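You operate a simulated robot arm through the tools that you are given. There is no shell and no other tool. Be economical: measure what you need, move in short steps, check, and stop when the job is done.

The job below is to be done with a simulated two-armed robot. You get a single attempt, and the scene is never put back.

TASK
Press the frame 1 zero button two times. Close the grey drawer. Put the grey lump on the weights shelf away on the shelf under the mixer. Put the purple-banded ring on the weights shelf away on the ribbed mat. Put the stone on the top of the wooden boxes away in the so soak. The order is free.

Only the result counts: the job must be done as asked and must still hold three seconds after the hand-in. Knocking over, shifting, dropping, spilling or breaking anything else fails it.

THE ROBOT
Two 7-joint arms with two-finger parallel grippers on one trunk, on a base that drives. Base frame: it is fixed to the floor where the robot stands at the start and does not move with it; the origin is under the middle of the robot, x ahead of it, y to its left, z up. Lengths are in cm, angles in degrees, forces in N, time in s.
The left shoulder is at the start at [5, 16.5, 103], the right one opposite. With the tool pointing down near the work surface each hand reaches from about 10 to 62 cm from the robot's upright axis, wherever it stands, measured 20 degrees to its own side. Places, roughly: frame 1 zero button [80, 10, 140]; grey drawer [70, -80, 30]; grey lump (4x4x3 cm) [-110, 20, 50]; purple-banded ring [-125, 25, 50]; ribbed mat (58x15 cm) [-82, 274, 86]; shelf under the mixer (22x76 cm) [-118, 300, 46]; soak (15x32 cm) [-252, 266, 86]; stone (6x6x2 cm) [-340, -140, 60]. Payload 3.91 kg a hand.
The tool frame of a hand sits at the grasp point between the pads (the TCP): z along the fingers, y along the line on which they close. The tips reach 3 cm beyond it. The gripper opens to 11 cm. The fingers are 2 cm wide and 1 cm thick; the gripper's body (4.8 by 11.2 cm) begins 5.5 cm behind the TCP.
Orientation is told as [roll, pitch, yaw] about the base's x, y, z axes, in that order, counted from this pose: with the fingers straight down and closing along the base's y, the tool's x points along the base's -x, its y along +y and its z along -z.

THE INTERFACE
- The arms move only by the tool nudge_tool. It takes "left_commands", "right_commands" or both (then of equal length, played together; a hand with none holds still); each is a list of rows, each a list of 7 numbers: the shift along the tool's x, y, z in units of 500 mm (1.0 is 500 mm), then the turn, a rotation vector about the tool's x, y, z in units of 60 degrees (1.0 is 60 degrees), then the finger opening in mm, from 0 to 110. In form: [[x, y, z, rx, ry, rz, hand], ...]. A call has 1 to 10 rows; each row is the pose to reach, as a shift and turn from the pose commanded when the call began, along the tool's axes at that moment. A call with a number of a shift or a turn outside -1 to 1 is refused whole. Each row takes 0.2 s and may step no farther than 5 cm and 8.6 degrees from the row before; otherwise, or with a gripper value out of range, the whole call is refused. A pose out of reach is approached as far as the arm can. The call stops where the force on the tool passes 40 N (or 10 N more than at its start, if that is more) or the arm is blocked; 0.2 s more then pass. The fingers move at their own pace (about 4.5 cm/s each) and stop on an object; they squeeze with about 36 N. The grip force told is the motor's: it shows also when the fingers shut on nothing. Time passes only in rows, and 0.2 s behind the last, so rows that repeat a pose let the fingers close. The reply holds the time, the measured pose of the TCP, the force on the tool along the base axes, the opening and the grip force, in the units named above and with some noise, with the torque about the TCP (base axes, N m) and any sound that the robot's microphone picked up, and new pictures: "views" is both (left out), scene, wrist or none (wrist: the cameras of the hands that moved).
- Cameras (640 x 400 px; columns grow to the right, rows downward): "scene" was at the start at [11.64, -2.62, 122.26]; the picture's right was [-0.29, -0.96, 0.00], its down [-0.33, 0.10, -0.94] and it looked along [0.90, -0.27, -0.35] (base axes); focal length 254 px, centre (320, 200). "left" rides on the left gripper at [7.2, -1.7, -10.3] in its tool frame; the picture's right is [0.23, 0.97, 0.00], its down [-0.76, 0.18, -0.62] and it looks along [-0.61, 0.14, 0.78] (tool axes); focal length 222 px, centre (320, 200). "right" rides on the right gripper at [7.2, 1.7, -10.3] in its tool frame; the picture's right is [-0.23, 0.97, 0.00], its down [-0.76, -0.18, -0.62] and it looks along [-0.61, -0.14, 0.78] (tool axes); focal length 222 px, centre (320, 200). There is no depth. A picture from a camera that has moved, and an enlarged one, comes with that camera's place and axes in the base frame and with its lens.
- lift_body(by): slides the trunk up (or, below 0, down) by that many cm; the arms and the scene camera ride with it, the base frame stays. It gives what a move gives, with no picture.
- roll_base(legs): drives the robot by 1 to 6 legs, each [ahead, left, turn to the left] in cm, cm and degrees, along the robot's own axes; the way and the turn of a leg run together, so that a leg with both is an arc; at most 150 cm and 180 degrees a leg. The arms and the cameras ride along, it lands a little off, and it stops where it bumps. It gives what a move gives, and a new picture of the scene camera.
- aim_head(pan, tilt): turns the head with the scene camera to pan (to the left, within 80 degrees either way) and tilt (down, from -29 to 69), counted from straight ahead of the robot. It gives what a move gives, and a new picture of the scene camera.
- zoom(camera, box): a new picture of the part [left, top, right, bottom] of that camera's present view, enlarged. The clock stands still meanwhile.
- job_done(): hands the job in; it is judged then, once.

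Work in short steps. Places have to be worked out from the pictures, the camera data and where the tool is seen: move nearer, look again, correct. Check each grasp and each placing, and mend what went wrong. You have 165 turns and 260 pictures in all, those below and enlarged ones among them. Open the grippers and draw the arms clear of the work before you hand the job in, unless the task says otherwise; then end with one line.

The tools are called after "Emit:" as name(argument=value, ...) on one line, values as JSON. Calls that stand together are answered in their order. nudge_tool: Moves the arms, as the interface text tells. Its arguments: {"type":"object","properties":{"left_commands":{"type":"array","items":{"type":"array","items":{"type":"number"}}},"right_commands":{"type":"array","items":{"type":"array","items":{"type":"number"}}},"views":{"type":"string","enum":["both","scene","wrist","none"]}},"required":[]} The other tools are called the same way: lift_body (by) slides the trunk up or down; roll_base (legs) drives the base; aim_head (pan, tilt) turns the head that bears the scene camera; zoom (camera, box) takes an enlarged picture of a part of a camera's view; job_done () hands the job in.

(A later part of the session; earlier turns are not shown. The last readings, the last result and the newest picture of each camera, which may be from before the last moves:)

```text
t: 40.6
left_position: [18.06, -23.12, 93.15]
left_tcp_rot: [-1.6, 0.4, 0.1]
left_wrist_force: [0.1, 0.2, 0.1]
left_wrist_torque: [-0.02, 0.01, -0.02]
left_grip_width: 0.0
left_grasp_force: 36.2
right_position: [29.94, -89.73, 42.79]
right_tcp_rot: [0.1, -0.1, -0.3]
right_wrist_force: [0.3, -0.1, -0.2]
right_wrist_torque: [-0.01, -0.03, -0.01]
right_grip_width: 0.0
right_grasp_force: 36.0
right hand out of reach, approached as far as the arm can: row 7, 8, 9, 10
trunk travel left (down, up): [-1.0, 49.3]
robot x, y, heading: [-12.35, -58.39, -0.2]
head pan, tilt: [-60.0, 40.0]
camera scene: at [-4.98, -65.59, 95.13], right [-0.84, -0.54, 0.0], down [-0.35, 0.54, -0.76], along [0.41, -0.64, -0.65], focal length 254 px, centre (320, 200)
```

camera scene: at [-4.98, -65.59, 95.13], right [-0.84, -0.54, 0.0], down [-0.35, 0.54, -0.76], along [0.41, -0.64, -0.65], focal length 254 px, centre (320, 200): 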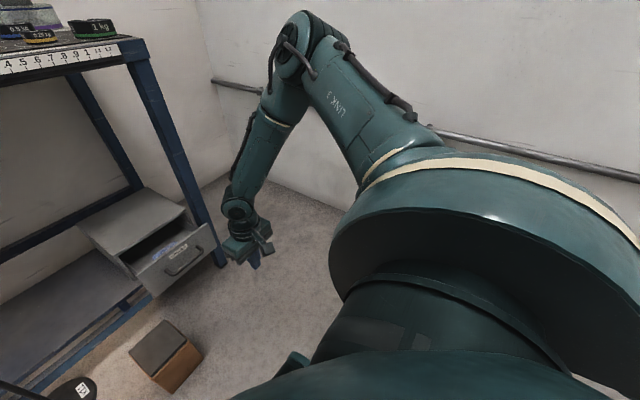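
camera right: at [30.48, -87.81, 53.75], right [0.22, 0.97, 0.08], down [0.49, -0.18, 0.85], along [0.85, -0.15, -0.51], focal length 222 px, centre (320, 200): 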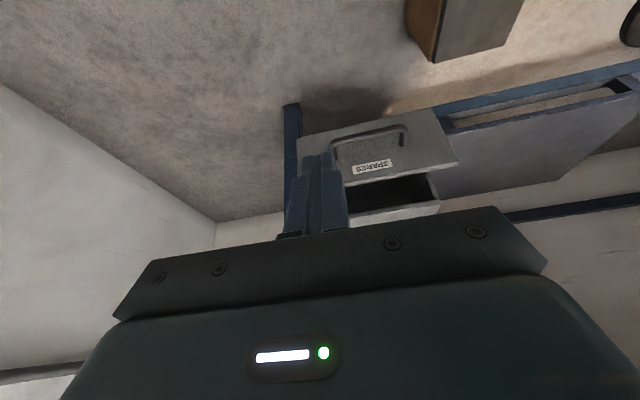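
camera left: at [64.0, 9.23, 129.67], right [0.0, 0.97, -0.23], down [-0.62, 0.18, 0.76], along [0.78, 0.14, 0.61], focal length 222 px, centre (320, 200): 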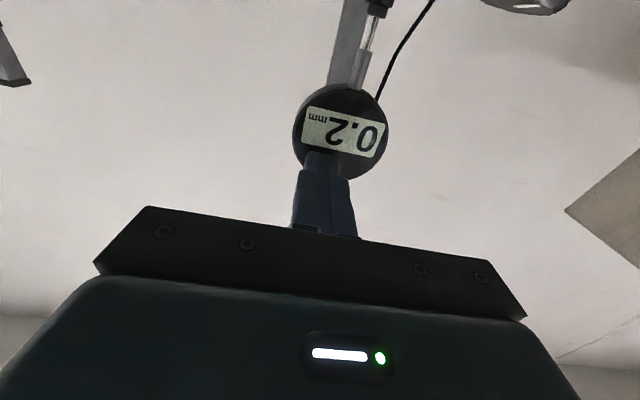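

The elbow appears stuck at its lowest position both times, so the wrist should be lowest directly beneath it. I test by moving the hand outward (−y) and down.

Emit:
nudge_tool(right_commands=[[0, -0.06, 0.04, 0, 0, 0, 0], [0, -0.12, 0.08, 0, 0, 0, 0], [0, -0.18, 0.12, 0, 0, 0, 0], [0, -0.24, 0.16, 0, 0, 0, 0], [0, -0.24, 0.22, 0, 0, 0, 0]], views="scene")

```text
t: 41.8
left_position: [17.86, -23.05, 93.15]
left_tcp_rot: [-1.6, 0.4, 0.1]
left_wrist_force: [-0.5, 0.6, 0.3]
left_wrist_torque: [0.04, -0.01, 0.02]
left_grip_width: 0.01
left_grasp_force: 36.3
right_position: [27.11, -101.51, 40.14]
right_tcp_rot: [0.0, 0.0, -0.4]
right_wrist_force: [0.0, -0.9, 0.0]
right_wrist_torque: [-0.01, 0.0, -0.03]
right_grip_width: 0.04
right_grasp_force: 35.3
right hand out of reach, approached as far as the arm can: row 1, 2, 3, 4, 5
trunk travel left (down, up): [-1.0, 49.3]
robot x, y, heading: [-12.14, -58.17, -0.5]
head pan, tilt: [-60.0, 40.0]
camera scene: at [-4.98, -65.59, 95.14], right [-0.84, -0.54, 0.0], down [-0.35, 0.54, -0.76], along [0.41, -0.64, -0.65], focal length 254 px, centre (320, 200)
```

scene: 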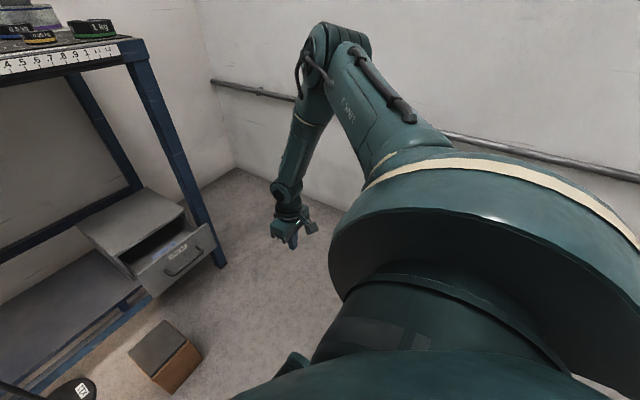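

Going outward lowers the limit (40 cm now), so the arm seems to reach lower toward its own side. I test further round: hand to about [7, −118], going down as far as it can.

Emit:
nudge_tool(right_commands=[[0.06, -0.05, -0.04, 0, 0, 0, 0], [0.12, -0.1, -0.04, 0, 0, 0, 0], [0.18, -0.15, -0.04, 0, 0, 0, 0], [0.25, -0.2, -0.04, 0, 0, 0, 0], [0.32, -0.25, -0.02, 0, 0, 0, 0], [0.38, -0.3, 0.05, 0, 0, 0, 0], [0.38, -0.3, 0.12, 0, 0, 0, 0], [0.38, -0.3, 0.2, 0, 0, 0, 0], [0.38, -0.3, 0.28, 0, 0, 0, 0]], views="scene")

```text
refused: row 6 steps farther than a row can; nothing moved
```

Emit:
nudge_tool(right_commands=[[0.06, -0.05, -0.04, 0, 0, 0, 0], [0.12, -0.1, -0.04, 0, 0, 0, 0], [0.18, -0.15, -0.04, 0, 0, 0, 0], [0.25, -0.2, -0.04, 0, 0, 0, 0], [0.32, -0.25, -0.02, 0, 0, 0, 0], [0.36, -0.28, 0.05, 0, 0, 0, 0], [0.36, -0.28, 0.12, 0, 0, 0, 0], [0.36, -0.28, 0.2, 0, 0, 0, 0], [0.36, -0.28, 0.28, 0, 0, 0, 0]], views="scene")

```text
t: 43.8
left_position: [18.0, -22.96, 93.17]
left_tcp_rot: [-1.6, 0.4, 0.2]
left_wrist_force: [-0.2, 0.5, -0.7]
left_wrist_torque: [0.0, 0.0, 0.02]
left_grip_width: 0.0
left_grasp_force: 35.8
right_position: [9.03, -115.0, 25.99]
right_tcp_rot: [-0.1, 0.1, -0.3]
right_wrist_force: [-0.3, -0.3, 0.4]
right_wrist_torque: [-0.01, 0.0, -0.02]
right_grip_width: 0.0
right_grasp_force: 36.2
trunk travel left (down, up): [-1.0, 49.3]
robot x, y, heading: [-12.24, -58.42, -0.3]
head pan, tilt: [-60.0, 40.0]
camera scene: at [-5.0, -65.6, 95.14], right [-0.84, -0.54, 0.0], down [-0.35, 0.54, -0.76], along [0.41, -0.65, -0.64], focal length 254 px, centre (320, 200)
```

scene: 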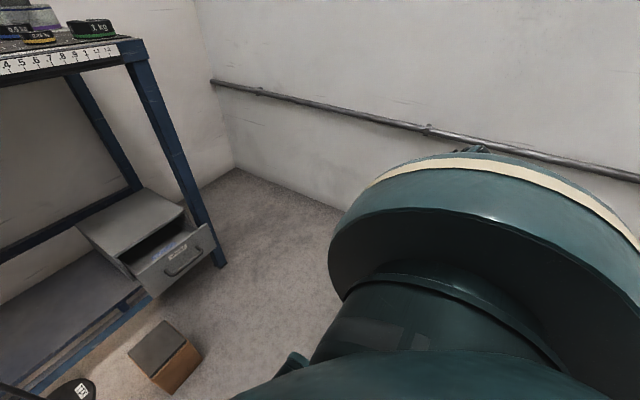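

Reaching to its own side the arm goes down to z 26 freely. So I will turn the robot about 60° left so the drawer lies on its right side. First retract the hand a bit and raise it, then drive.

Emit:
nudge_tool(right_commands=[[0, 0.05, -0.07, 0, 0, 0, 0], [0, 0.1, -0.14, 0, 0, 0, 0], [0, 0.16, -0.21, 0, 0, 0, 0], [0, 0.22, -0.28, 0, 0, 0, 0], [0, 0.28, -0.35, 0, 0, 0, 0], [0, 0.34, -0.42, 0, 0, 0, 0]], views="none")

Emit:
roll_base(legs=[[14, -18, 0], [0, 0, 60]])

Emit:
aim_head(pan=-80, tilt=50)

```text
t: 45.2
left_position: [17.93, -22.95, 93.21]
left_tcp_rot: [-1.7, 0.4, 0.1]
left_wrist_force: [0.3, -0.2, -0.7]
left_wrist_torque: [-0.01, 0.0, -0.02]
left_grip_width: 0.0
left_grasp_force: 36.4
right_position: [9.27, -97.95, 46.88]
right_tcp_rot: [-0.1, 0.0, -0.4]
right_wrist_force: [0.1, -0.7, -0.8]
right_wrist_torque: [0.0, 0.02, 0.02]
right_grip_width: 0.0
right_grasp_force: 35.8
trunk travel left (down, up): [-1.0, 49.3]
robot x, y, heading: [-12.16, -58.75, -0.6]
head pan, tilt: [-60.0, 40.0]
```

```text
t: 49.5
left_position: [-14.56, -32.61, 93.1]
left_tcp_rot: [-1.7, 0.4, 60.2]
left_wrist_force: [-0.2, -0.1, -0.1]
left_wrist_torque: [0.01, 0.0, 0.0]
left_grip_width: 0.0
left_grasp_force: 35.7
right_position: [46.12, -77.38, 46.85]
right_tcp_rot: [0.0, 0.1, 59.7]
right_wrist_force: [-0.1, -0.7, -0.4]
right_wrist_torque: [0.01, 0.0, 0.0]
right_grip_width: 0.02
right_grasp_force: 35.5
trunk travel left (down, up): [-1.0, 49.3]
robot x, y, heading: [1.36, -76.52, 59.9]
head pan, tilt: [-60.0, 40.0]
camera scene: at [10.93, -73.58, 95.13], right [0.04, -1.0, 0.0], down [-0.65, -0.03, -0.76], along [0.76, 0.03, -0.65], focal length 254 px, centre (320, 200)
```

scene: 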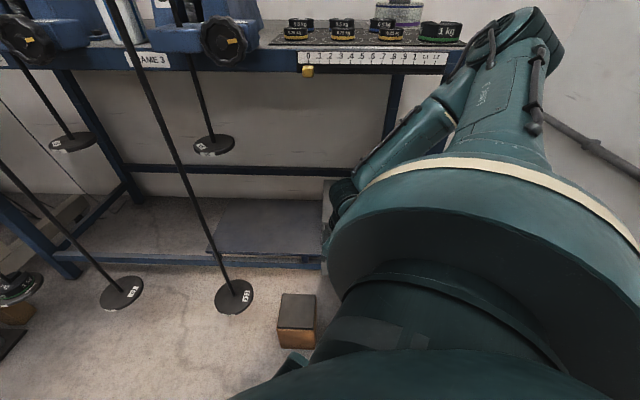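

```text
t: 50.4
left_position: [-14.46, -32.56, 92.84]
left_tcp_rot: [-1.9, 0.8, 60.3]
left_wrist_force: [-0.9, 0.0, 0.0]
left_wrist_torque: [0.03, 0.03, 0.03]
left_grip_width: 0.0
left_grasp_force: 35.9
right_position: [46.21, -77.39, 46.78]
right_tcp_rot: [0.0, 0.1, 59.8]
right_wrist_force: [-0.1, 0.9, -0.1]
right_wrist_torque: [0.0, -0.02, -0.06]
right_grip_width: 0.0
right_grasp_force: 36.1
trunk travel left (down, up): [-1.0, 49.3]
robot x, y, heading: [1.01, -76.48, 59.6]
head pan, tilt: [-80.0, 50.0]
camera scene: at [10.53, -74.32, 94.36], right [-0.05, -1.0, 0.0], down [-0.71, 0.04, -0.7], along [0.7, -0.04, -0.71], focal length 254 px, centre (320, 200)
```

scene: 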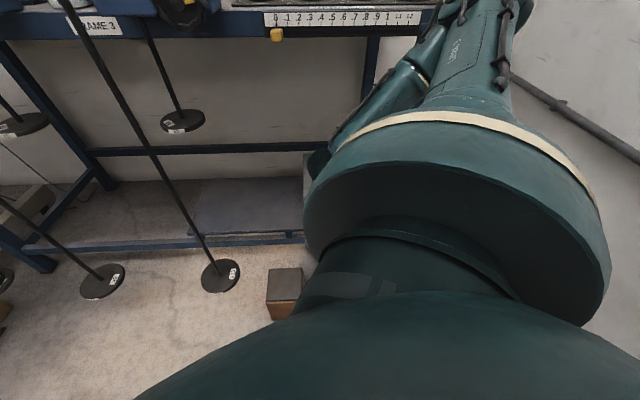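

The elbow is close to the bench's front-right corner, so I will keep the hand back and push with the tool pitched forward. First yaw the tool back to 0 and draw it slightly back from the bench.

Emit:
nudge_tool(right_commands=[[0.03, 0, 0, 0, 0, 0.14, 0], [0.06, 0, 0, 0, 0, 0.28, 0], [0.09, 0.01, 0, 0, 0, 0.42, 0], [0.12, 0.01, 0, 0, 0, 0.56, 0], [0.15, 0.02, 0, 0, 0, 0.7, 0], [0.18, 0.02, 0, 0, 0, 0.84, 0], [0.2, 0.024, 0, 0, 0, 0.98, 0]], views="both")

```text
t: 52.0
left_position: [-14.57, -32.32, 92.95]
left_tcp_rot: [-1.9, 0.8, 60.3]
left_wrist_force: [0.8, 0.3, 0.5]
left_wrist_torque: [-0.01, 0.01, 0.01]
left_grip_width: 0.01
left_grasp_force: 36.3
right_position: [41.24, -85.4, 46.05]
right_tcp_rot: [0.0, -0.1, 0.9]
right_wrist_force: [-0.1, 0.1, 1.0]
right_wrist_torque: [0.0, -0.05, 0.01]
right_grip_width: 0.0
right_grasp_force: 36.3
right hand out of reach, approached as far as the arm can: row 5, 6, 7
trunk travel left (down, up): [-1.0, 49.3]
robot x, y, heading: [1.0, -76.81, 59.9]
head pan, tilt: [-80.0, 50.0]
camera scene: at [10.5, -74.33, 94.31], right [-0.05, -1.0, 0.0], down [-0.72, 0.04, -0.7], along [0.69, -0.04, -0.72], focal length 254 px, centre (320, 200)
camera right: at [34.02, -83.95, 56.39], right [0.21, 0.98, 0.0], down [0.76, -0.17, 0.62], along [0.61, -0.13, -0.78], focal length 222 px, centre (320, 200)
```

scene: 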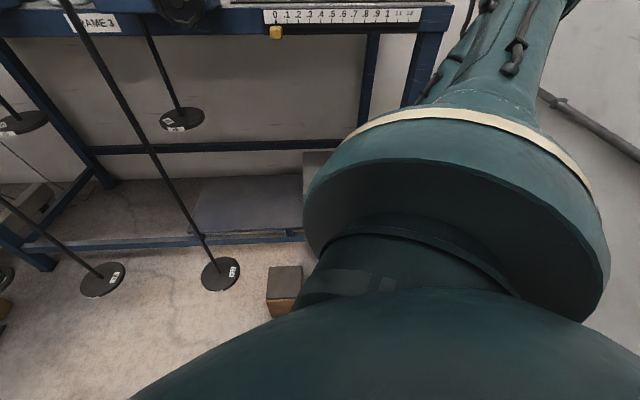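
right: 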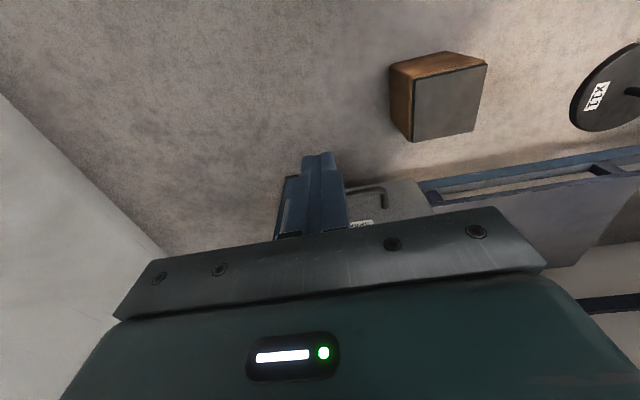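

The handle's centre is near y −84. The hand is now too close to the robot's axis to go low, so I shift the robot 16 cm away from the bench.

Emit:
roll_base(legs=[[-8, 13.9, 0]])

Emit:
nudge_tool(right_commands=[[-0.07, 0.0, 0.04, 0, -0.12, 0, 0], [-0.14, 0.0, 0.08, 0, -0.24, 0, 0], [-0.21, 0.0, 0.12, 0, -0.36, 0, 0], [-0.28, 0.0, 0.16, 0, -0.48, 0, 0], [-0.35, 0.0, 0.2, 0, -0.6, 0, 0], [-0.38, 0.0, 0.23, 0, -0.7, 0, 0]], views="both")

```text
t: 53.4
left_position: [-30.21, -32.32, 92.88]
left_tcp_rot: [-1.9, 0.9, 60.0]
left_wrist_force: [0.5, -0.4, 0.0]
left_wrist_torque: [0.01, -0.05, 0.01]
left_grip_width: 0.01
left_grasp_force: 36.0
right_position: [25.35, -85.43, 45.97]
right_tcp_rot: [-0.1, 0.0, 0.7]
right_wrist_force: [0.0, -0.2, 0.1]
right_wrist_torque: [0.0, -0.02, -0.03]
right_grip_width: 0.0
right_grasp_force: 35.9
trunk travel left (down, up): [-1.0, 49.3]
robot x, y, heading: [-14.88, -76.14, 59.6]
head pan, tilt: [-80.0, 50.0]
camera scene: at [-5.39, -74.23, 94.26], right [-0.06, -1.0, 0.0], down [-0.72, 0.04, -0.69], along [0.69, -0.04, -0.72], focal length 254 px, centre (320, 200)
```

scene: 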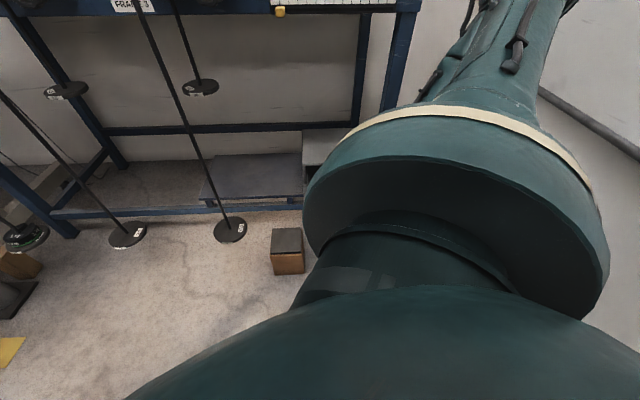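

```text
t: 54.8
left_position: [-30.14, -32.1, 92.67]
left_tcp_rot: [-2.1, 1.3, 60.1]
left_wrist_force: [-0.5, -0.1, 0.3]
left_wrist_torque: [0.0, 0.0, 0.01]
left_grip_width: 0.0
left_grasp_force: 36.0
right_position: [44.55, -85.37, 34.53]
right_tcp_rot: [0.0, -42.1, 0.8]
right_wrist_force: [0.4, -0.3, 0.1]
right_wrist_torque: [0.02, -0.01, 0.03]
right_grip_width: 0.0
right_grasp_force: 36.0
trunk travel left (down, up): [-1.0, 49.3]
robot x, y, heading: [-14.53, -76.27, 59.5]
head pan, tilt: [-80.0, 50.0]
camera scene: at [-5.56, -74.53, 94.04], right [-0.09, -1.0, 0.0], down [-0.74, 0.07, -0.67], along [0.67, -0.06, -0.74], focal length 254 px, centre (320, 200)
camera right: at [32.15, -83.9, 37.36], right [0.16, 0.98, 0.15], down [0.15, -0.18, 0.97], along [0.98, -0.13, -0.17], focal length 222 px, centre (320, 200)
```

scene: 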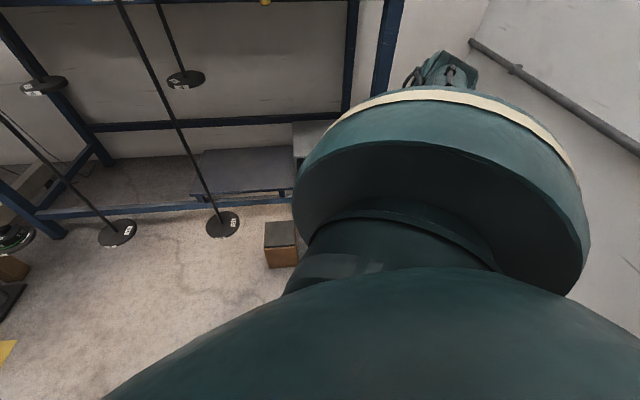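
right: 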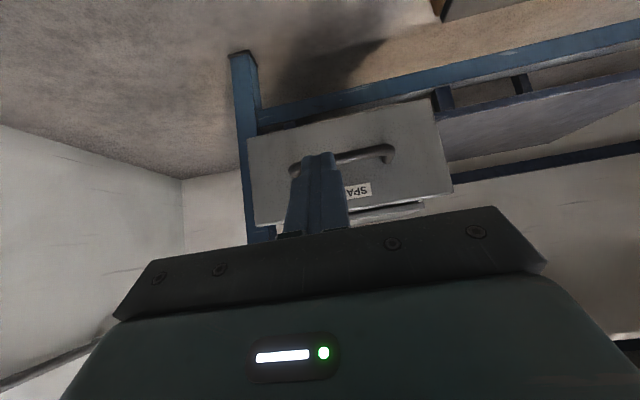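

Now the hand is well placed: tip at about [46.5, −85, 32], aimed at the panel above the handle (panel z 25–34.5, centre y −84.6). I push along +x in 2 cm steps.

Emit:
nudge_tool(right_commands=[[-0.0297, 0, 0.0268, 0, 0, 0, 0], [-0.0594, 0, 0.0536, 0, 0, 0, 0], [-0.0891, 0, 0.0804, 0, 0, 0, 0], [-0.1188, 0, 0.1072, 0, 0, 0, 0], [-0.1485, 0, 0.134, 0, 0, 0, 0], [-0.1782, 0, 0.1608, 0, 0, 0, 0], [-0.2079, 0, 0.1876, 0, 0, 0, 0]], views="wrist")

```text
t: 56.4
left_position: [-30.29, -32.07, 92.66]
left_tcp_rot: [-2.1, 1.3, 60.1]
left_wrist_force: [0.4, -0.3, -0.9]
left_wrist_torque: [0.03, 0.0, -0.01]
left_grip_width: 0.0
left_grasp_force: 35.9
right_position: [58.62, -85.03, 34.43]
right_tcp_rot: [0.0, -41.9, 0.9]
right_wrist_force: [-0.4, 0.5, 0.0]
right_wrist_torque: [-0.01, 0.02, 0.0]
right_grip_width: 0.0
right_grasp_force: 36.1
trunk travel left (down, up): [-1.0, 49.3]
robot x, y, heading: [-14.73, -76.87, 59.1]
head pan, tilt: [-80.0, 50.0]
camera right: at [46.16, -83.56, 37.3], right [0.16, 0.98, 0.15], down [0.15, -0.18, 0.97], along [0.98, -0.13, -0.18], focal length 222 px, centre (320, 200)
```

right: 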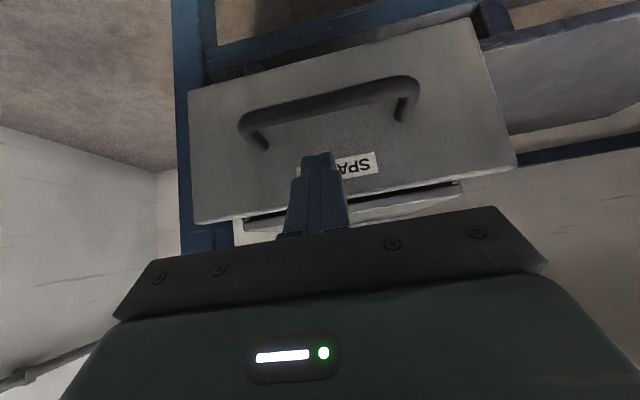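

No contact yet; by scale the panel is nearer x≈67. I keep pushing in 2 cm steps.

Emit:
nudge_tool(right_commands=[[-0.0297, 0, 0.0268, 0, 0, 0, 0], [-0.0594, 0, 0.0536, 0, 0, 0, 0], [-0.0891, 0, 0.0804, 0, 0, 0, 0], [-0.1188, 0, 0.1072, 0, 0, 0, 0], [-0.1485, 0, 0.134, 0, 0, 0, 0]], views="wrist")

```text
t: 57.5
left_position: [-30.14, -32.01, 92.29]
left_tcp_rot: [-2.4, 2.0, 60.0]
left_wrist_force: [0.5, 0.0, 0.3]
left_wrist_torque: [0.0, -0.02, -0.01]
left_grip_width: 0.0
left_grasp_force: 35.6
right_position: [66.83, -84.92, 34.11]
right_tcp_rot: [0.1, -41.5, 0.7]
right_wrist_force: [-1.4, 0.4, -1.4]
right_wrist_torque: [0.02, 0.21, 0.02]
right_grip_width: 0.02
right_grasp_force: 36.3
trunk travel left (down, up): [-1.0, 49.3]
robot x, y, heading: [-14.7, -76.63, 59.5]
head pan, tilt: [-80.0, 50.0]
stopped in row 5 (right hand): the force on the tool passed its limit (the readings are from after the stop); the commanded pose is now the measured one
camera right: at [54.41, -83.41, 37.03], right [0.16, 0.98, 0.15], down [0.16, -0.18, 0.97], along [0.97, -0.13, -0.18], focal length 222 px, centre (320, 200)
```

right: 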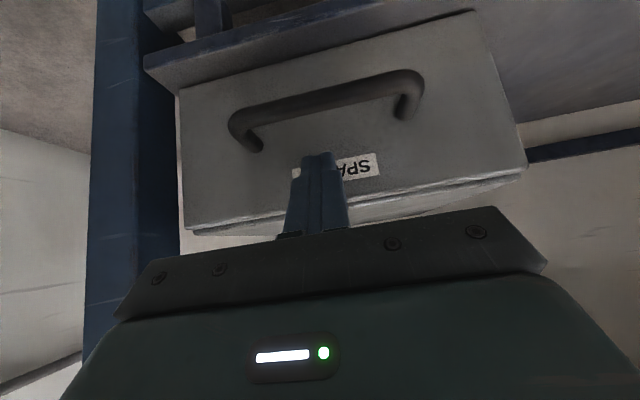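

The push hit a stop and the gap above the panel seems gone. I zoom to verify.

Emit:
zoom(camera="right", box=[340, 100, 540, 225])

```text
3.20 times, centred on (440, 162) of right
camera zoom: at [54.41, -83.41, 37.03], right [0.16, 0.98, 0.15], down [0.16, -0.18, 0.97], along [0.97, -0.13, -0.18], focal length 711 px, centre (-64, 320)
```

zoom: 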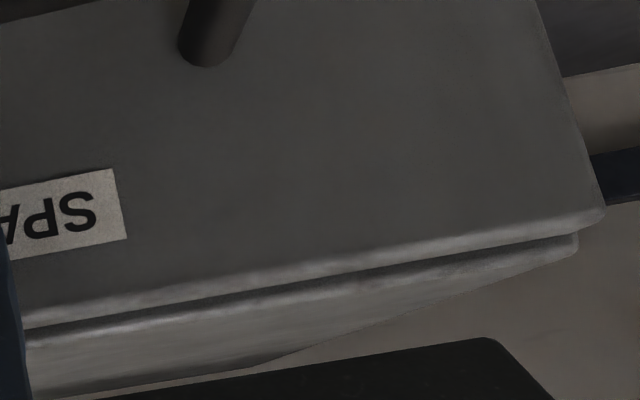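

Almost flush; one more small push to be sure it is at its end stop.

Emit:
nudge_tool(right_commands=[[-0.0075, 0, 0.0067, 0, 0, 0, 0], [-0.015, 0, 0.0134, 0, 0, 0, 0], [-0.022, 0, 0.02, 0, 0, 0, 0], [-0.03, 0, 0.027, 0, 0, 0, 0]], views="none")

Emit:
zoom(camera="right", box=[340, 100, 540, 225])

```text
t: 57.9
left_position: [-30.42, -31.97, 92.26]
left_tcp_rot: [-2.6, 2.2, 60.0]
left_wrist_force: [-0.8, -0.1, 1.3]
left_wrist_torque: [0.01, -0.03, 0.0]
left_grip_width: 0.01
left_grasp_force: 35.6
right_position: [66.91, -84.95, 33.87]
right_tcp_rot: [0.0, -40.9, 0.8]
right_wrist_force: [-1.4, -0.2, -0.1]
right_wrist_torque: [-0.01, -0.03, 0.01]
right_grip_width: 0.02
right_grasp_force: 35.7
trunk travel left (down, up): [-1.0, 49.3]
robot x, y, heading: [-14.72, -76.21, 59.6]
head pan, tilt: [-80.0, 50.0]
stopped in row 2 (right hand): the force on the tool passed its limit (the readings are from after the stop); the commanded pose is now the measured one
```

```text
3.20 times, centred on (440, 162) of right
camera zoom: at [54.45, -83.42, 36.87], right [0.16, 0.98, 0.15], down [0.17, -0.17, 0.97], along [0.97, -0.13, -0.19], focal length 711 px, centre (-64, 320)
```

zoom: 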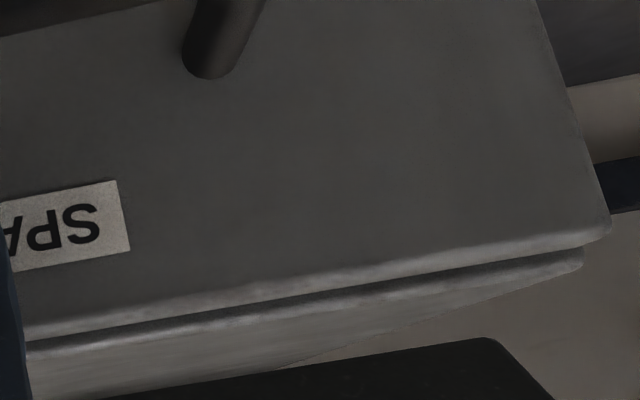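

The drawer is shut at its stop. I retreat the hand straight back and re-level it.

Emit:
nudge_tool(right_commands=[[0.0594, 0, -0.0536, 0, 0, 0, 0], [0.1188, 0, -0.1072, 0, 0, 0, 0], [0.1782, 0, -0.1608, 0, 0, 0, 0], [0.2376, 0, -0.2144, 0, 0, 0, 0], [0.297, 0, -0.268, 0, 0, 0, 0], [0.356, 0, -0.321, 0, 0, 0, 0]], views="none")

Emit:
nudge_tool(right_commands=[[0.02, 0, -0.05, 0, 0.14, 0, 0], [0.04, 0, -0.1, 0, 0.28, 0, 0], [0.06, 0, -0.15, 0, 0.42, 0, 0], [0.06, 0, -0.2, 0, 0.56, 0, 0], [0.06, 0, -0.25, 0, 0.68, 0, 0]], views="wrist")

```text
t: 59.3
left_position: [-30.18, -31.88, 92.17]
left_tcp_rot: [-2.5, 2.1, 60.0]
left_wrist_force: [-0.6, 0.7, 0.4]
left_wrist_torque: [-0.05, -0.04, -0.01]
left_grip_width: 0.0
left_grasp_force: 36.4
right_position: [42.8, -85.13, 34.33]
right_tcp_rot: [0.0, -41.2, 0.7]
right_wrist_force: [-0.5, -0.5, 0.8]
right_wrist_torque: [0.0, -0.01, -0.04]
right_grip_width: 0.0
right_grasp_force: 35.5
trunk travel left (down, up): [-1.0, 49.3]
robot x, y, heading: [-14.72, -76.18, 59.3]
head pan, tilt: [-80.0, 50.0]
```

```text
t: 60.5
left_position: [-30.32, -31.92, 92.19]
left_tcp_rot: [-2.5, 2.2, 60.1]
left_wrist_force: [-1.0, 0.4, 0.1]
left_wrist_torque: [0.0, -0.03, -0.02]
left_grip_width: 0.0
left_grasp_force: 36.2
right_position: [32.42, -85.26, 41.84]
right_tcp_rot: [-0.1, 0.0, 0.7]
right_wrist_force: [0.2, -0.3, -0.2]
right_wrist_torque: [0.01, 0.03, 0.0]
right_grip_width: 0.01
right_grasp_force: 35.9
trunk travel left (down, up): [-1.0, 49.3]
robot x, y, heading: [-14.6, -76.71, 59.7]
head pan, tilt: [-80.0, 50.0]
camera right: at [25.05, -83.73, 51.98], right [0.21, 0.98, 0.0], down [0.76, -0.17, 0.62], along [0.61, -0.13, -0.78], focal length 222 px, centre (320, 200)
```

right: 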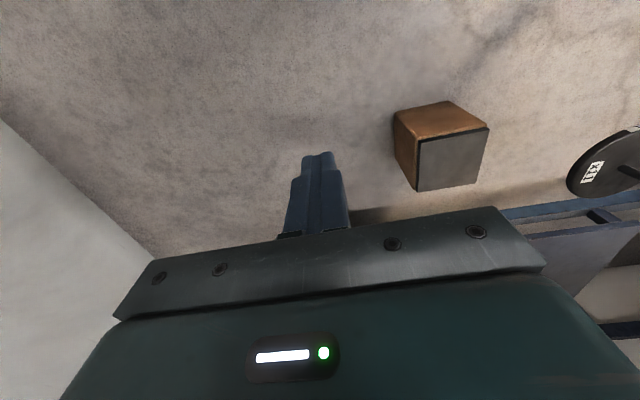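

I raise the trunk and turn left to face the weights shelf area (−x).

Emit:
lift_body(by=28)

Emit:
aim_head(pan=0, tilt=20)

Emit:
roll_base(legs=[[0, 0, 90]])

```text
t: 63.3
left_position: [-30.16, -31.91, 120.16]
left_tcp_rot: [-2.5, 2.2, 60.1]
left_wrist_force: [0.7, 0.9, -0.3]
left_wrist_torque: [-0.03, -0.01, 0.0]
left_grip_width: 0.02
left_grasp_force: 35.9
right_position: [32.42, -85.22, 69.71]
right_tcp_rot: [-0.1, -0.2, 0.7]
right_wrist_force: [0.2, -0.7, -0.4]
right_wrist_torque: [0.0, -0.01, 0.01]
right_grip_width: 0.01
right_grasp_force: 35.8
trunk travel left (down, up): [-29.0, 21.3]
robot x, y, heading: [-14.53, -76.51, 59.4]
head pan, tilt: [-80.0, 50.0]
```

```text
t: 64.9
left_position: [-30.33, -31.84, 120.26]
left_tcp_rot: [-2.8, 1.9, 60.1]
left_wrist_force: [-0.1, 0.5, 0.0]
left_wrist_torque: [0.01, -0.01, 0.01]
left_grip_width: 0.0
left_grasp_force: 36.5
right_position: [32.43, -85.21, 69.54]
right_tcp_rot: [-0.1, -0.2, 0.8]
right_wrist_force: [0.0, -0.6, -0.1]
right_wrist_torque: [0.02, 0.0, -0.02]
right_grip_width: 0.01
right_grasp_force: 35.9
trunk travel left (down, up): [-29.0, 21.3]
robot x, y, heading: [-14.71, -76.55, 59.3]
head pan, tilt: [0.0, 20.0]
camera scene: at [-7.05, -67.16, 125.66], right [0.72, -0.7, 0.0], down [-0.28, -0.29, -0.91], along [0.64, 0.66, -0.41], focal length 254 px, centre (320, 200)
```

scene: 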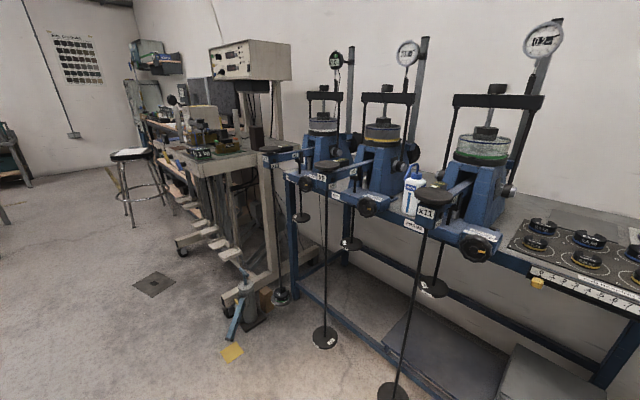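

```text
t: 69.2
left_position: [-58.69, -93.38, 120.17]
left_tcp_rot: [-3.0, 1.9, 151.8]
left_wrist_force: [0.3, -0.1, -0.3]
left_wrist_torque: [0.01, -0.04, 0.01]
left_grip_width: 0.0
left_grasp_force: 35.7
right_position: [-7.35, -28.91, 69.68]
right_tcp_rot: [-0.1, -0.2, 92.5]
right_wrist_force: [-0.7, 0.2, 0.1]
right_wrist_torque: [0.02, 0.03, 0.0]
right_grip_width: 0.0
right_grasp_force: 36.3
trunk travel left (down, up): [-29.0, 21.3]
robot x, y, heading: [-14.88, -76.46, 151.1]
head pan, tilt: [0.0, 20.0]
camera scene: at [-24.4, -68.69, 125.84], right [0.67, 0.74, 0.0], down [0.29, -0.26, -0.92], along [-0.68, 0.62, -0.39], focal length 254 px, centre (320, 200)
```

scene: 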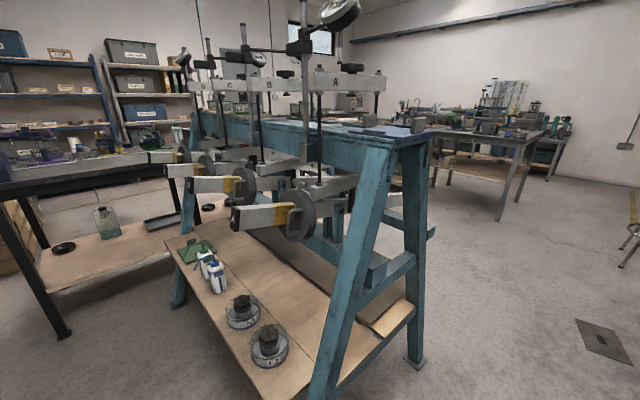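

I see a teal bench with a wooden weights shelf. The lump and ring should appear near pixel (335,240); I zoom there.

Emit:
zoom(camera="scene", box=[160, 160, 440, 340])

Emit:
aim_head(pan=40, tilt=15)

```text
2.22 times, centred on (300, 250) of scene
camera zoom: at [-24.4, -68.69, 125.84], right [0.67, 0.74, 0.0], down [0.29, -0.26, -0.92], along [-0.68, 0.62, -0.39], focal length 564 px, centre (364, 89)
```

zoom: 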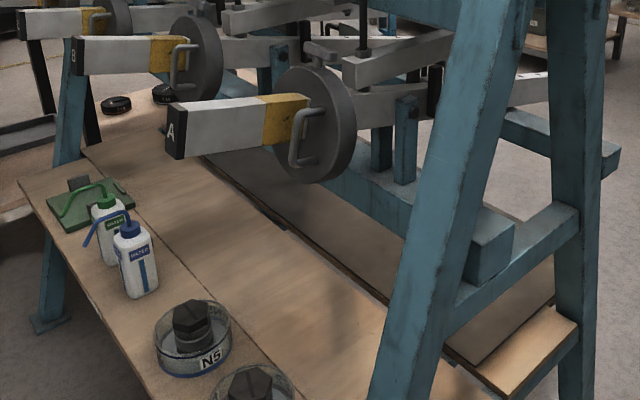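

```text
t: 70.2
left_position: [-58.69, -93.59, 120.13]
left_tcp_rot: [-3.3, 1.9, 152.0]
left_wrist_force: [0.4, -0.5, -0.1]
left_wrist_torque: [-0.01, -0.02, -0.01]
left_grip_width: 0.01
left_grasp_force: 35.7
right_position: [-7.33, -29.1, 69.55]
right_tcp_rot: [-0.1, -0.3, 92.5]
right_wrist_force: [0.8, -0.3, -0.1]
right_wrist_torque: [0.0, -0.01, 0.03]
right_grip_width: 0.02
right_grasp_force: 36.0
trunk travel left (down, up): [-29.0, 21.3]
robot x, y, heading: [-15.02, -76.24, 151.0]
head pan, tilt: [40.0, 15.0]
camera scene: at [-24.61, -68.84, 126.45], right [0.65, 0.76, 0.0], down [0.25, -0.21, -0.95], along [-0.72, 0.61, -0.33], focal length 254 px, centre (320, 200)
```

scene: 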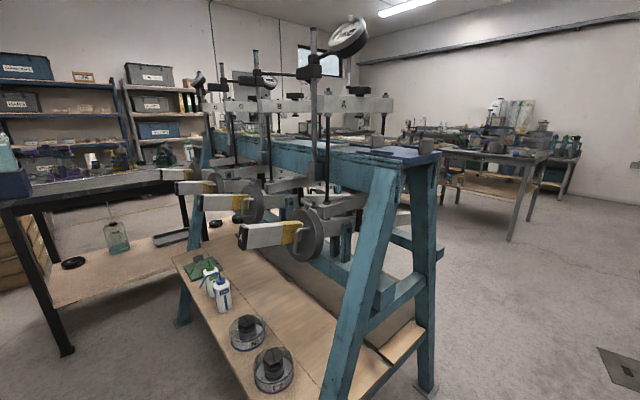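

The head did not turn as commanded — the left arm's elbow seems to press against it (left wrist rotates slightly each time). I lower the left hand to a normal pose like the right one's starting pose.

Emit:
nudge_tool(left_commands=[[-0.02, 0.01, 0.05, 0, 0, 0, 0], [-0.04, 0.02, 0.1, 0, 0, 0, 0], [-0.06, 0.04, 0.16, 0, 0, 0, 0], [-0.08, 0.06, 0.22, 0, 0, 0, 0], [-0.1, 0.06, 0.28, 0, 0, 0, 0], [-0.1, 0.06, 0.33, 0, 0, 0, 0]], views="none")

Emit:
aim_head(pan=-10, tilt=25)

```text
t: 71.6
left_position: [-63.61, -93.33, 103.34]
left_tcp_rot: [-3.3, 1.8, 152.2]
left_wrist_force: [-1.3, 0.3, 0.4]
left_wrist_torque: [0.02, 0.0, -0.01]
left_grip_width: 0.0
left_grasp_force: 36.4
right_position: [-7.39, -29.08, 69.67]
right_tcp_rot: [-0.2, -0.1, 92.6]
right_wrist_force: [0.6, -0.6, 0.6]
right_wrist_torque: [0.02, 0.05, 0.0]
right_grip_width: 0.0
right_grasp_force: 35.7
trunk travel left (down, up): [-29.0, 21.3]
robot x, y, heading: [-14.85, -76.65, 151.2]
head pan, tilt: [40.0, 15.0]
```

```text
t: 72.8
left_position: [-63.71, -93.37, 103.28]
left_tcp_rot: [-3.4, 1.8, 152.3]
left_wrist_force: [-0.2, 0.6, 0.2]
left_wrist_torque: [-0.02, 0.0, 0.01]
left_grip_width: 0.01
left_grasp_force: 36.2
right_position: [-7.39, -28.95, 69.61]
right_tcp_rot: [-0.1, -0.2, 92.3]
right_wrist_force: [1.0, 0.2, -0.2]
right_wrist_torque: [0.03, 0.0, -0.02]
right_grip_width: 0.0
right_grasp_force: 36.1
trunk travel left (down, up): [-29.0, 21.3]
robot x, y, heading: [-15.15, -76.61, 151.0]
head pan, tilt: [-10.0, 25.0]
camera scene: at [-24.72, -69.14, 125.49], right [0.63, 0.78, 0.0], down [0.33, -0.26, -0.91], along [-0.71, 0.57, -0.42], focal length 254 px, centre (320, 200)
```

scene: 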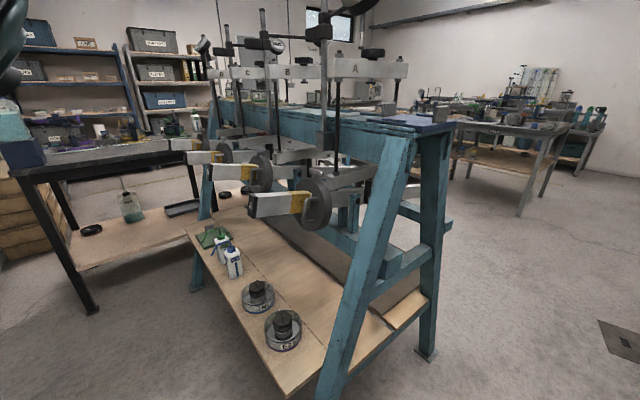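

The head now turns properly. The lump and ring should be on the far (+y) side of this teal bench, hidden from here. I turn to face −x and slide along the aisle to y≈+85.

Emit:
roll_base(legs=[[0, 0, 29], [-18, 0, 0], [0, -85, 0], [0, -80, 0]])

```text
t: 79.5
left_position: [-31.79, -35.21, 103.25]
left_tcp_rot: [-3.5, 1.8, -178.7]
left_wrist_force: [0.2, 0.6, -0.6]
left_wrist_torque: [-0.02, 0.0, 0.01]
left_grip_width: 0.0
left_grasp_force: 36.0
right_position: [-13.65, 48.52, 69.58]
right_tcp_rot: [-0.1, -0.2, 121.3]
right_wrist_force: [0.1, 0.0, -0.5]
right_wrist_torque: [0.0, 0.03, -0.01]
right_grip_width: 0.02
right_grasp_force: 35.7
trunk travel left (down, up): [-29.0, 21.3]
robot x, y, heading: [2.64, 3.49, -179.7]
head pan, tilt: [-10.0, 25.0]
stopped in leg 3: the robot was blocked; the commanded pose is now the measured one
camera scene: at [-9.56, 4.98, 125.49], right [0.17, 0.99, 0.0], down [0.42, -0.07, -0.91], along [-0.89, 0.16, -0.42], focal length 254 px, centre (320, 200)
```

scene: 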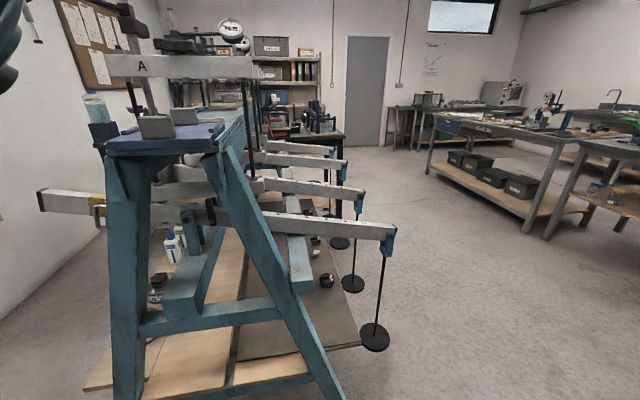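

Blocked at y≈3.5, probably by the base touching the console table's foot behind right. I see dark objects on the shelf's +y side near (327,280) and (315,240); I zoom there.

Emit:
zoom(camera="scene", box=[260, 200, 420, 360])

Emit:
aim_head(pan=-80, tilt=50)

```text
2.50 times, centred on (340, 280) of scene
camera zoom: at [-9.56, 4.98, 125.49], right [0.17, 0.99, 0.0], down [0.42, -0.07, -0.91], along [-0.89, 0.16, -0.42], focal length 635 px, centre (270, 0)
```

zoom: 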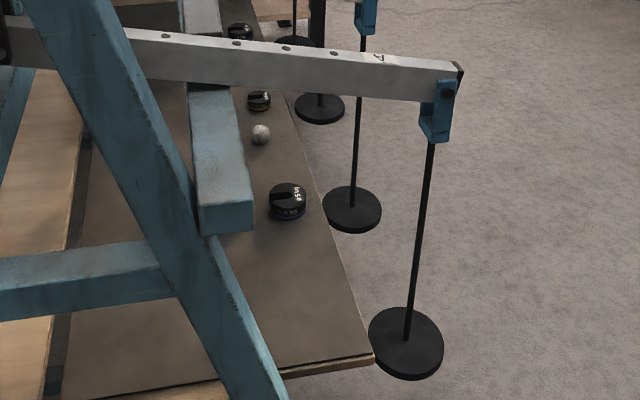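

```text
t: 80.9
left_position: [-32.07, -35.25, 103.33]
left_tcp_rot: [-3.4, 1.8, -178.9]
left_wrist_force: [0.5, 0.6, 0.5]
left_wrist_torque: [0.0, -0.01, 0.02]
left_grip_width: 0.01
left_grasp_force: 36.3
right_position: [-13.75, 48.51, 69.64]
right_tcp_rot: [-0.1, -0.1, 121.3]
right_wrist_force: [-0.1, 0.9, 0.3]
right_wrist_torque: [-0.01, 0.02, -0.03]
right_grip_width: 0.0
right_grasp_force: 36.3
trunk travel left (down, up): [-29.0, 21.3]
robot x, y, heading: [2.7, 3.68, -180.1]
head pan, tilt: [-80.0, 50.0]
camera scene: at [-1.84, 11.0, 121.74], right [0.98, 0.18, 0.0], down [0.13, -0.75, -0.64], along [-0.11, 0.63, -0.77], focal length 254 px, centre (320, 200)
```

scene: 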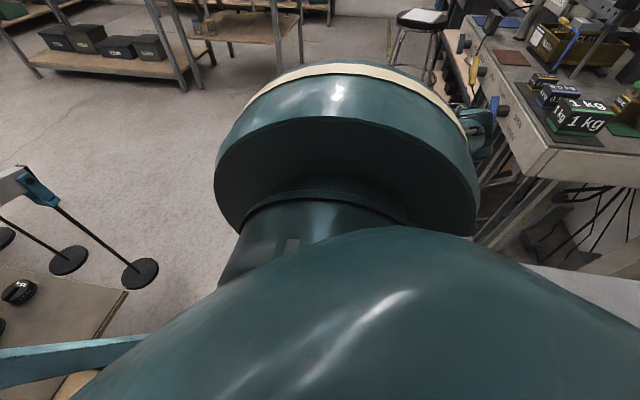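

The right elbow had touched the console-table edge (x≈34). The grey lump is at about [−108, 21], the ring near [−120, 22], between hangers 2 and 3 (rods at y≈38). I move ahead 26 cm first and then strafe to y≈88.

Emit:
roll_base(legs=[[24, 0, 0], [0, -86, 0]])

Emit:
aim_head(pan=35, tilt=30)

```text
t: 83.6
left_position: [-55.9, -29.37, 103.44]
left_tcp_rot: [-1.9, 1.4, -178.8]
left_wrist_force: [-1.7, -5.2, -0.2]
left_wrist_torque: [0.23, -0.03, -0.03]
left_grip_width: 0.01
left_grasp_force: 36.5
right_position: [-37.52, 55.06, 69.55]
right_tcp_rot: [-0.3, -0.2, 121.2]
right_wrist_force: [-0.6, 0.1, 0.3]
right_wrist_torque: [0.02, 0.03, -0.02]
right_grip_width: 0.0
right_grasp_force: 36.1
trunk travel left (down, up): [-29.0, 21.3]
robot x, y, heading: [-21.4, 9.97, -179.9]
head pan, tilt: [-80.0, 50.0]
stopped in leg 2: the force on the tool passed its limit (the readings are from after the stop); the commanded pose is now the measured one
camera scene: at [-25.71, 17.51, 121.75], right [0.98, 0.17, 0.0], down [0.13, -0.75, -0.64], along [-0.11, 0.63, -0.77], focal length 254 px, centre (320, 200)
```

scene: 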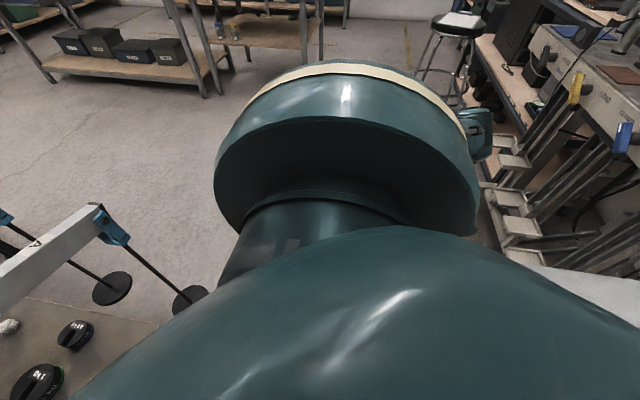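

```text
t: 85.5
left_position: [-55.86, -29.37, 103.45]
left_tcp_rot: [-2.1, 1.3, -178.9]
left_wrist_force: [-1.0, -9.3, 3.1]
left_wrist_torque: [0.65, -0.14, -0.08]
left_grip_width: 0.01
left_grasp_force: 35.7
right_position: [-37.67, 55.01, 69.7]
right_tcp_rot: [-0.2, -0.2, 121.2]
right_wrist_force: [0.4, 0.1, 0.7]
right_wrist_torque: [0.01, -0.02, -0.01]
right_grip_width: 0.0
right_grasp_force: 35.7
trunk travel left (down, up): [-29.0, 21.3]
robot x, y, heading: [-21.14, 9.76, -180.1]
head pan, tilt: [35.0, 30.0]
camera scene: at [-31.76, 4.7, 124.69], right [-0.57, 0.82, 0.0], down [0.41, 0.29, -0.87], along [-0.71, -0.5, -0.5], focal length 254 px, centre (320, 200)
```

scene: 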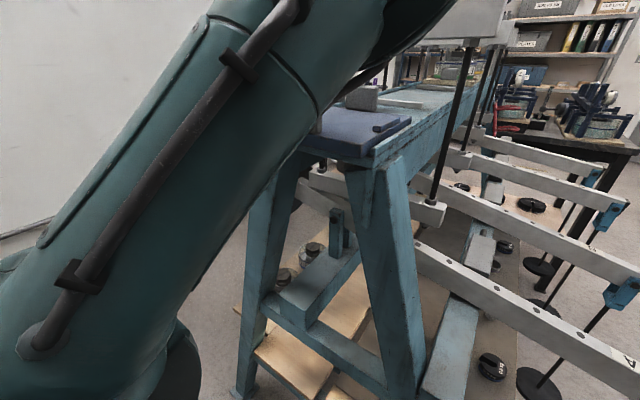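

The left hand touched something (9 N remaining). I reverse the base a bit along the same way, then look with the left camera.

Emit:
roll_base(legs=[[0, 6, 0]])

Emit:
zoom(camera="left", box=[0, 0, 640, 400])

```text
t: 86.5
left_position: [-55.88, -35.24, 103.55]
left_tcp_rot: [-2.0, 1.3, -178.7]
left_wrist_force: [-0.3, 0.1, -0.3]
left_wrist_torque: [-0.02, 0.03, 0.02]
left_grip_width: 0.0
left_grasp_force: 35.8
right_position: [-37.54, 49.11, 69.71]
right_tcp_rot: [-0.1, -0.2, 121.3]
right_wrist_force: [0.2, -1.0, -0.4]
right_wrist_torque: [0.01, -0.01, -0.01]
right_grip_width: 0.01
right_grasp_force: 36.0
trunk travel left (down, up): [-29.0, 21.3]
robot x, y, heading: [-21.14, 3.81, -179.8]
head pan, tilt: [35.0, 30.0]
camera scene: at [-31.75, -1.27, 124.69], right [-0.57, 0.82, 0.0], down [0.41, 0.29, -0.87], along [-0.71, -0.5, -0.5], focal length 254 px, centre (320, 200)
```

scene: 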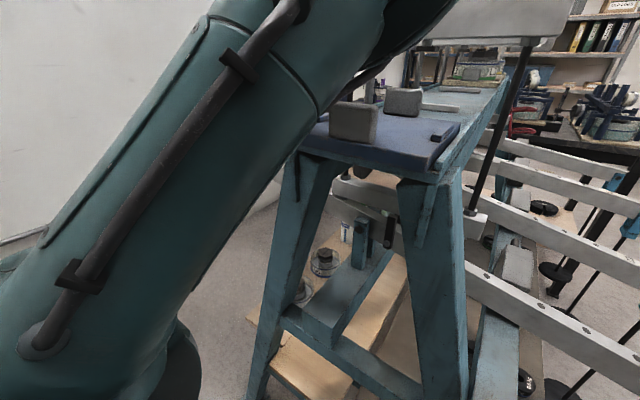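

```text
1.00 times, centred on (320, 200) of left (not enlarged: the box is as wide or as high as the picture)
camera zoom: at [-48.94, -33.98, 114.03], right [0.25, -0.97, -0.03], down [-0.77, -0.22, 0.6], along [-0.58, -0.13, -0.8], focal length 222 px, centre (320, 200)
```

zoom: 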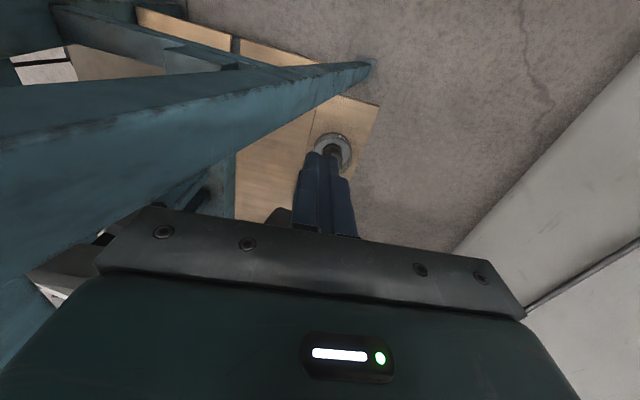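

It was the teal bench's leg/top edge; nothing moved. I pull the left hand in and back the base a little before strafing again.

Emit:
nudge_tool(left_commands=[[0.06, 0, 0, 0, 0, 0, 0], [0.12, 0, 0, 0, 0, 0, 0], [0.18, 0, 0, 0, 0, 0, 0], [0.22, 0, 0, 0, 0, 0, 0]], views="none")

Emit:
roll_base(legs=[[-7, 0, 0], [0, -84, 0]])

```text
t: 87.5
left_position: [-44.72, -34.99, 103.6]
left_tcp_rot: [-2.2, 1.8, -178.8]
left_wrist_force: [-0.7, 0.6, 0.0]
left_wrist_torque: [0.01, 0.02, -0.01]
left_grip_width: 0.0
left_grasp_force: 36.1
right_position: [-37.51, 49.23, 69.58]
right_tcp_rot: [-0.1, -0.2, 121.2]
right_wrist_force: [0.6, 0.4, -0.3]
right_wrist_torque: [0.04, 0.03, -0.03]
right_grip_width: 0.0
right_grasp_force: 35.9
trunk travel left (down, up): [-29.0, 21.3]
robot x, y, heading: [-21.45, 3.7, -179.5]
head pan, tilt: [35.0, 30.0]
```

```text
t: 92.7
left_position: [-37.8, 51.23, 103.79]
left_tcp_rot: [-2.0, 1.5, -179.2]
left_wrist_force: [-0.1, 0.3, -0.2]
left_wrist_torque: [-0.02, -0.01, 0.01]
left_grip_width: 0.02
left_grasp_force: 36.4
right_position: [-30.25, 135.38, 69.63]
right_tcp_rot: [-0.1, -0.2, 121.0]
right_wrist_force: [-0.2, -0.1, 0.0]
right_wrist_torque: [0.02, 0.0, -0.04]
right_grip_width: 0.0
right_grasp_force: 36.1
trunk travel left (down, up): [-29.0, 21.3]
robot x, y, heading: [-13.95, 89.9, 180.0]
head pan, tilt: [35.0, 30.0]
camera scene: at [-24.53, 84.76, 125.4], right [-0.59, 0.8, 0.0], down [0.35, 0.26, -0.9], along [-0.73, -0.54, -0.43], focal length 254 px, centre (320, 200)
```

scene: 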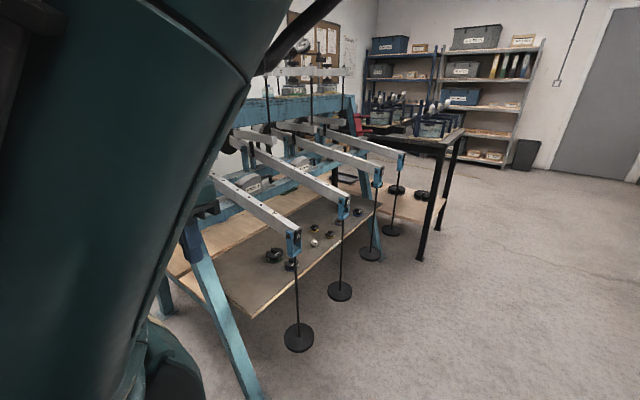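

Now I see the shelf from its open side. Zoom in.

Emit:
zoom(camera="scene", box=[220, 170, 420, 320])

```text
2.67 times, centred on (320, 245) of scene
camera zoom: at [-24.53, 84.76, 125.4], right [-0.59, 0.8, 0.0], down [0.35, 0.26, -0.9], along [-0.73, -0.54, -0.43], focal length 677 px, centre (320, 80)
```

zoom: 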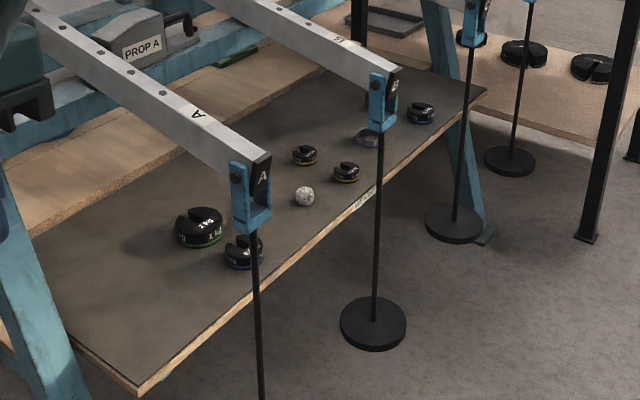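

The grey lump is at ≈[−108, 19.5], close under lever B (x≈−104); a grey ring with a band is near [−130, 18]. I drive ahead to x≈−60, turn to face −y, and slide to x≈−113.

Emit:
roll_base(legs=[[46, -2, 0], [0, 0, 90], [0, -53, 0]])

Emit:
aim_head(pan=0, tilt=45)

```text
t: 102.0
left_position: [-73.47, 68.47, 103.68]
left_tcp_rot: [-2.0, 1.4, -87.7]
left_wrist_force: [-0.5, 0.3, 0.3]
left_wrist_torque: [0.02, 0.0, 0.03]
left_grip_width: 0.0
left_grasp_force: 35.6
right_position: [-157.62, 74.0, 69.53]
right_tcp_rot: [-0.2, -0.2, -147.5]
right_wrist_force: [0.1, -0.7, 0.3]
right_wrist_torque: [0.01, -0.01, -0.01]
right_grip_width: 0.0
right_grasp_force: 36.1
trunk travel left (down, up): [-29.0, 21.3]
robot x, y, heading: [-112.9, 91.33, -88.8]
head pan, tilt: [35.0, 30.0]
camera scene: at [-107.45, 81.09, 125.41], right [-0.8, -0.61, 0.0], down [-0.26, 0.34, -0.9], along [0.55, -0.72, -0.43], focal length 254 px, centre (320, 200)
```

scene: 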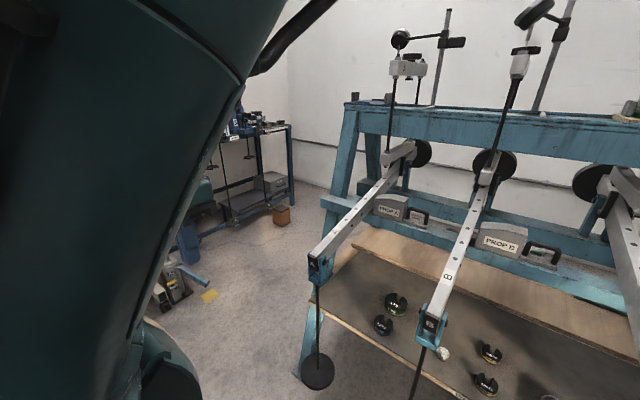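

```text
t: 103.0
left_position: [-73.55, 68.44, 103.57]
left_tcp_rot: [-2.1, 2.2, -87.7]
left_wrist_force: [0.3, 0.9, -0.1]
left_wrist_torque: [-0.01, 0.01, -0.01]
left_grip_width: 0.0
left_grasp_force: 36.2
right_position: [-157.7, 74.0, 69.59]
right_tcp_rot: [-0.2, -0.2, -147.6]
right_wrist_force: [-1.5, 0.1, 0.6]
right_wrist_torque: [-0.06, -0.02, 0.01]
right_grip_width: 0.0
right_grasp_force: 35.8
trunk travel left (down, up): [-29.0, 21.3]
robot x, y, heading: [-112.78, 91.57, -88.8]
head pan, tilt: [0.0, 45.0]
camera scene: at [-108.79, 80.2, 125.53], right [-0.89, -0.46, 0.0], down [-0.19, 0.37, -0.91], along [0.41, -0.81, -0.42], focal length 254 px, centre (320, 200)
```

scene: 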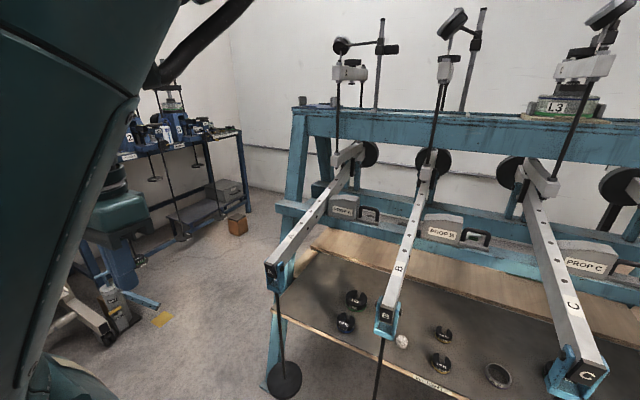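

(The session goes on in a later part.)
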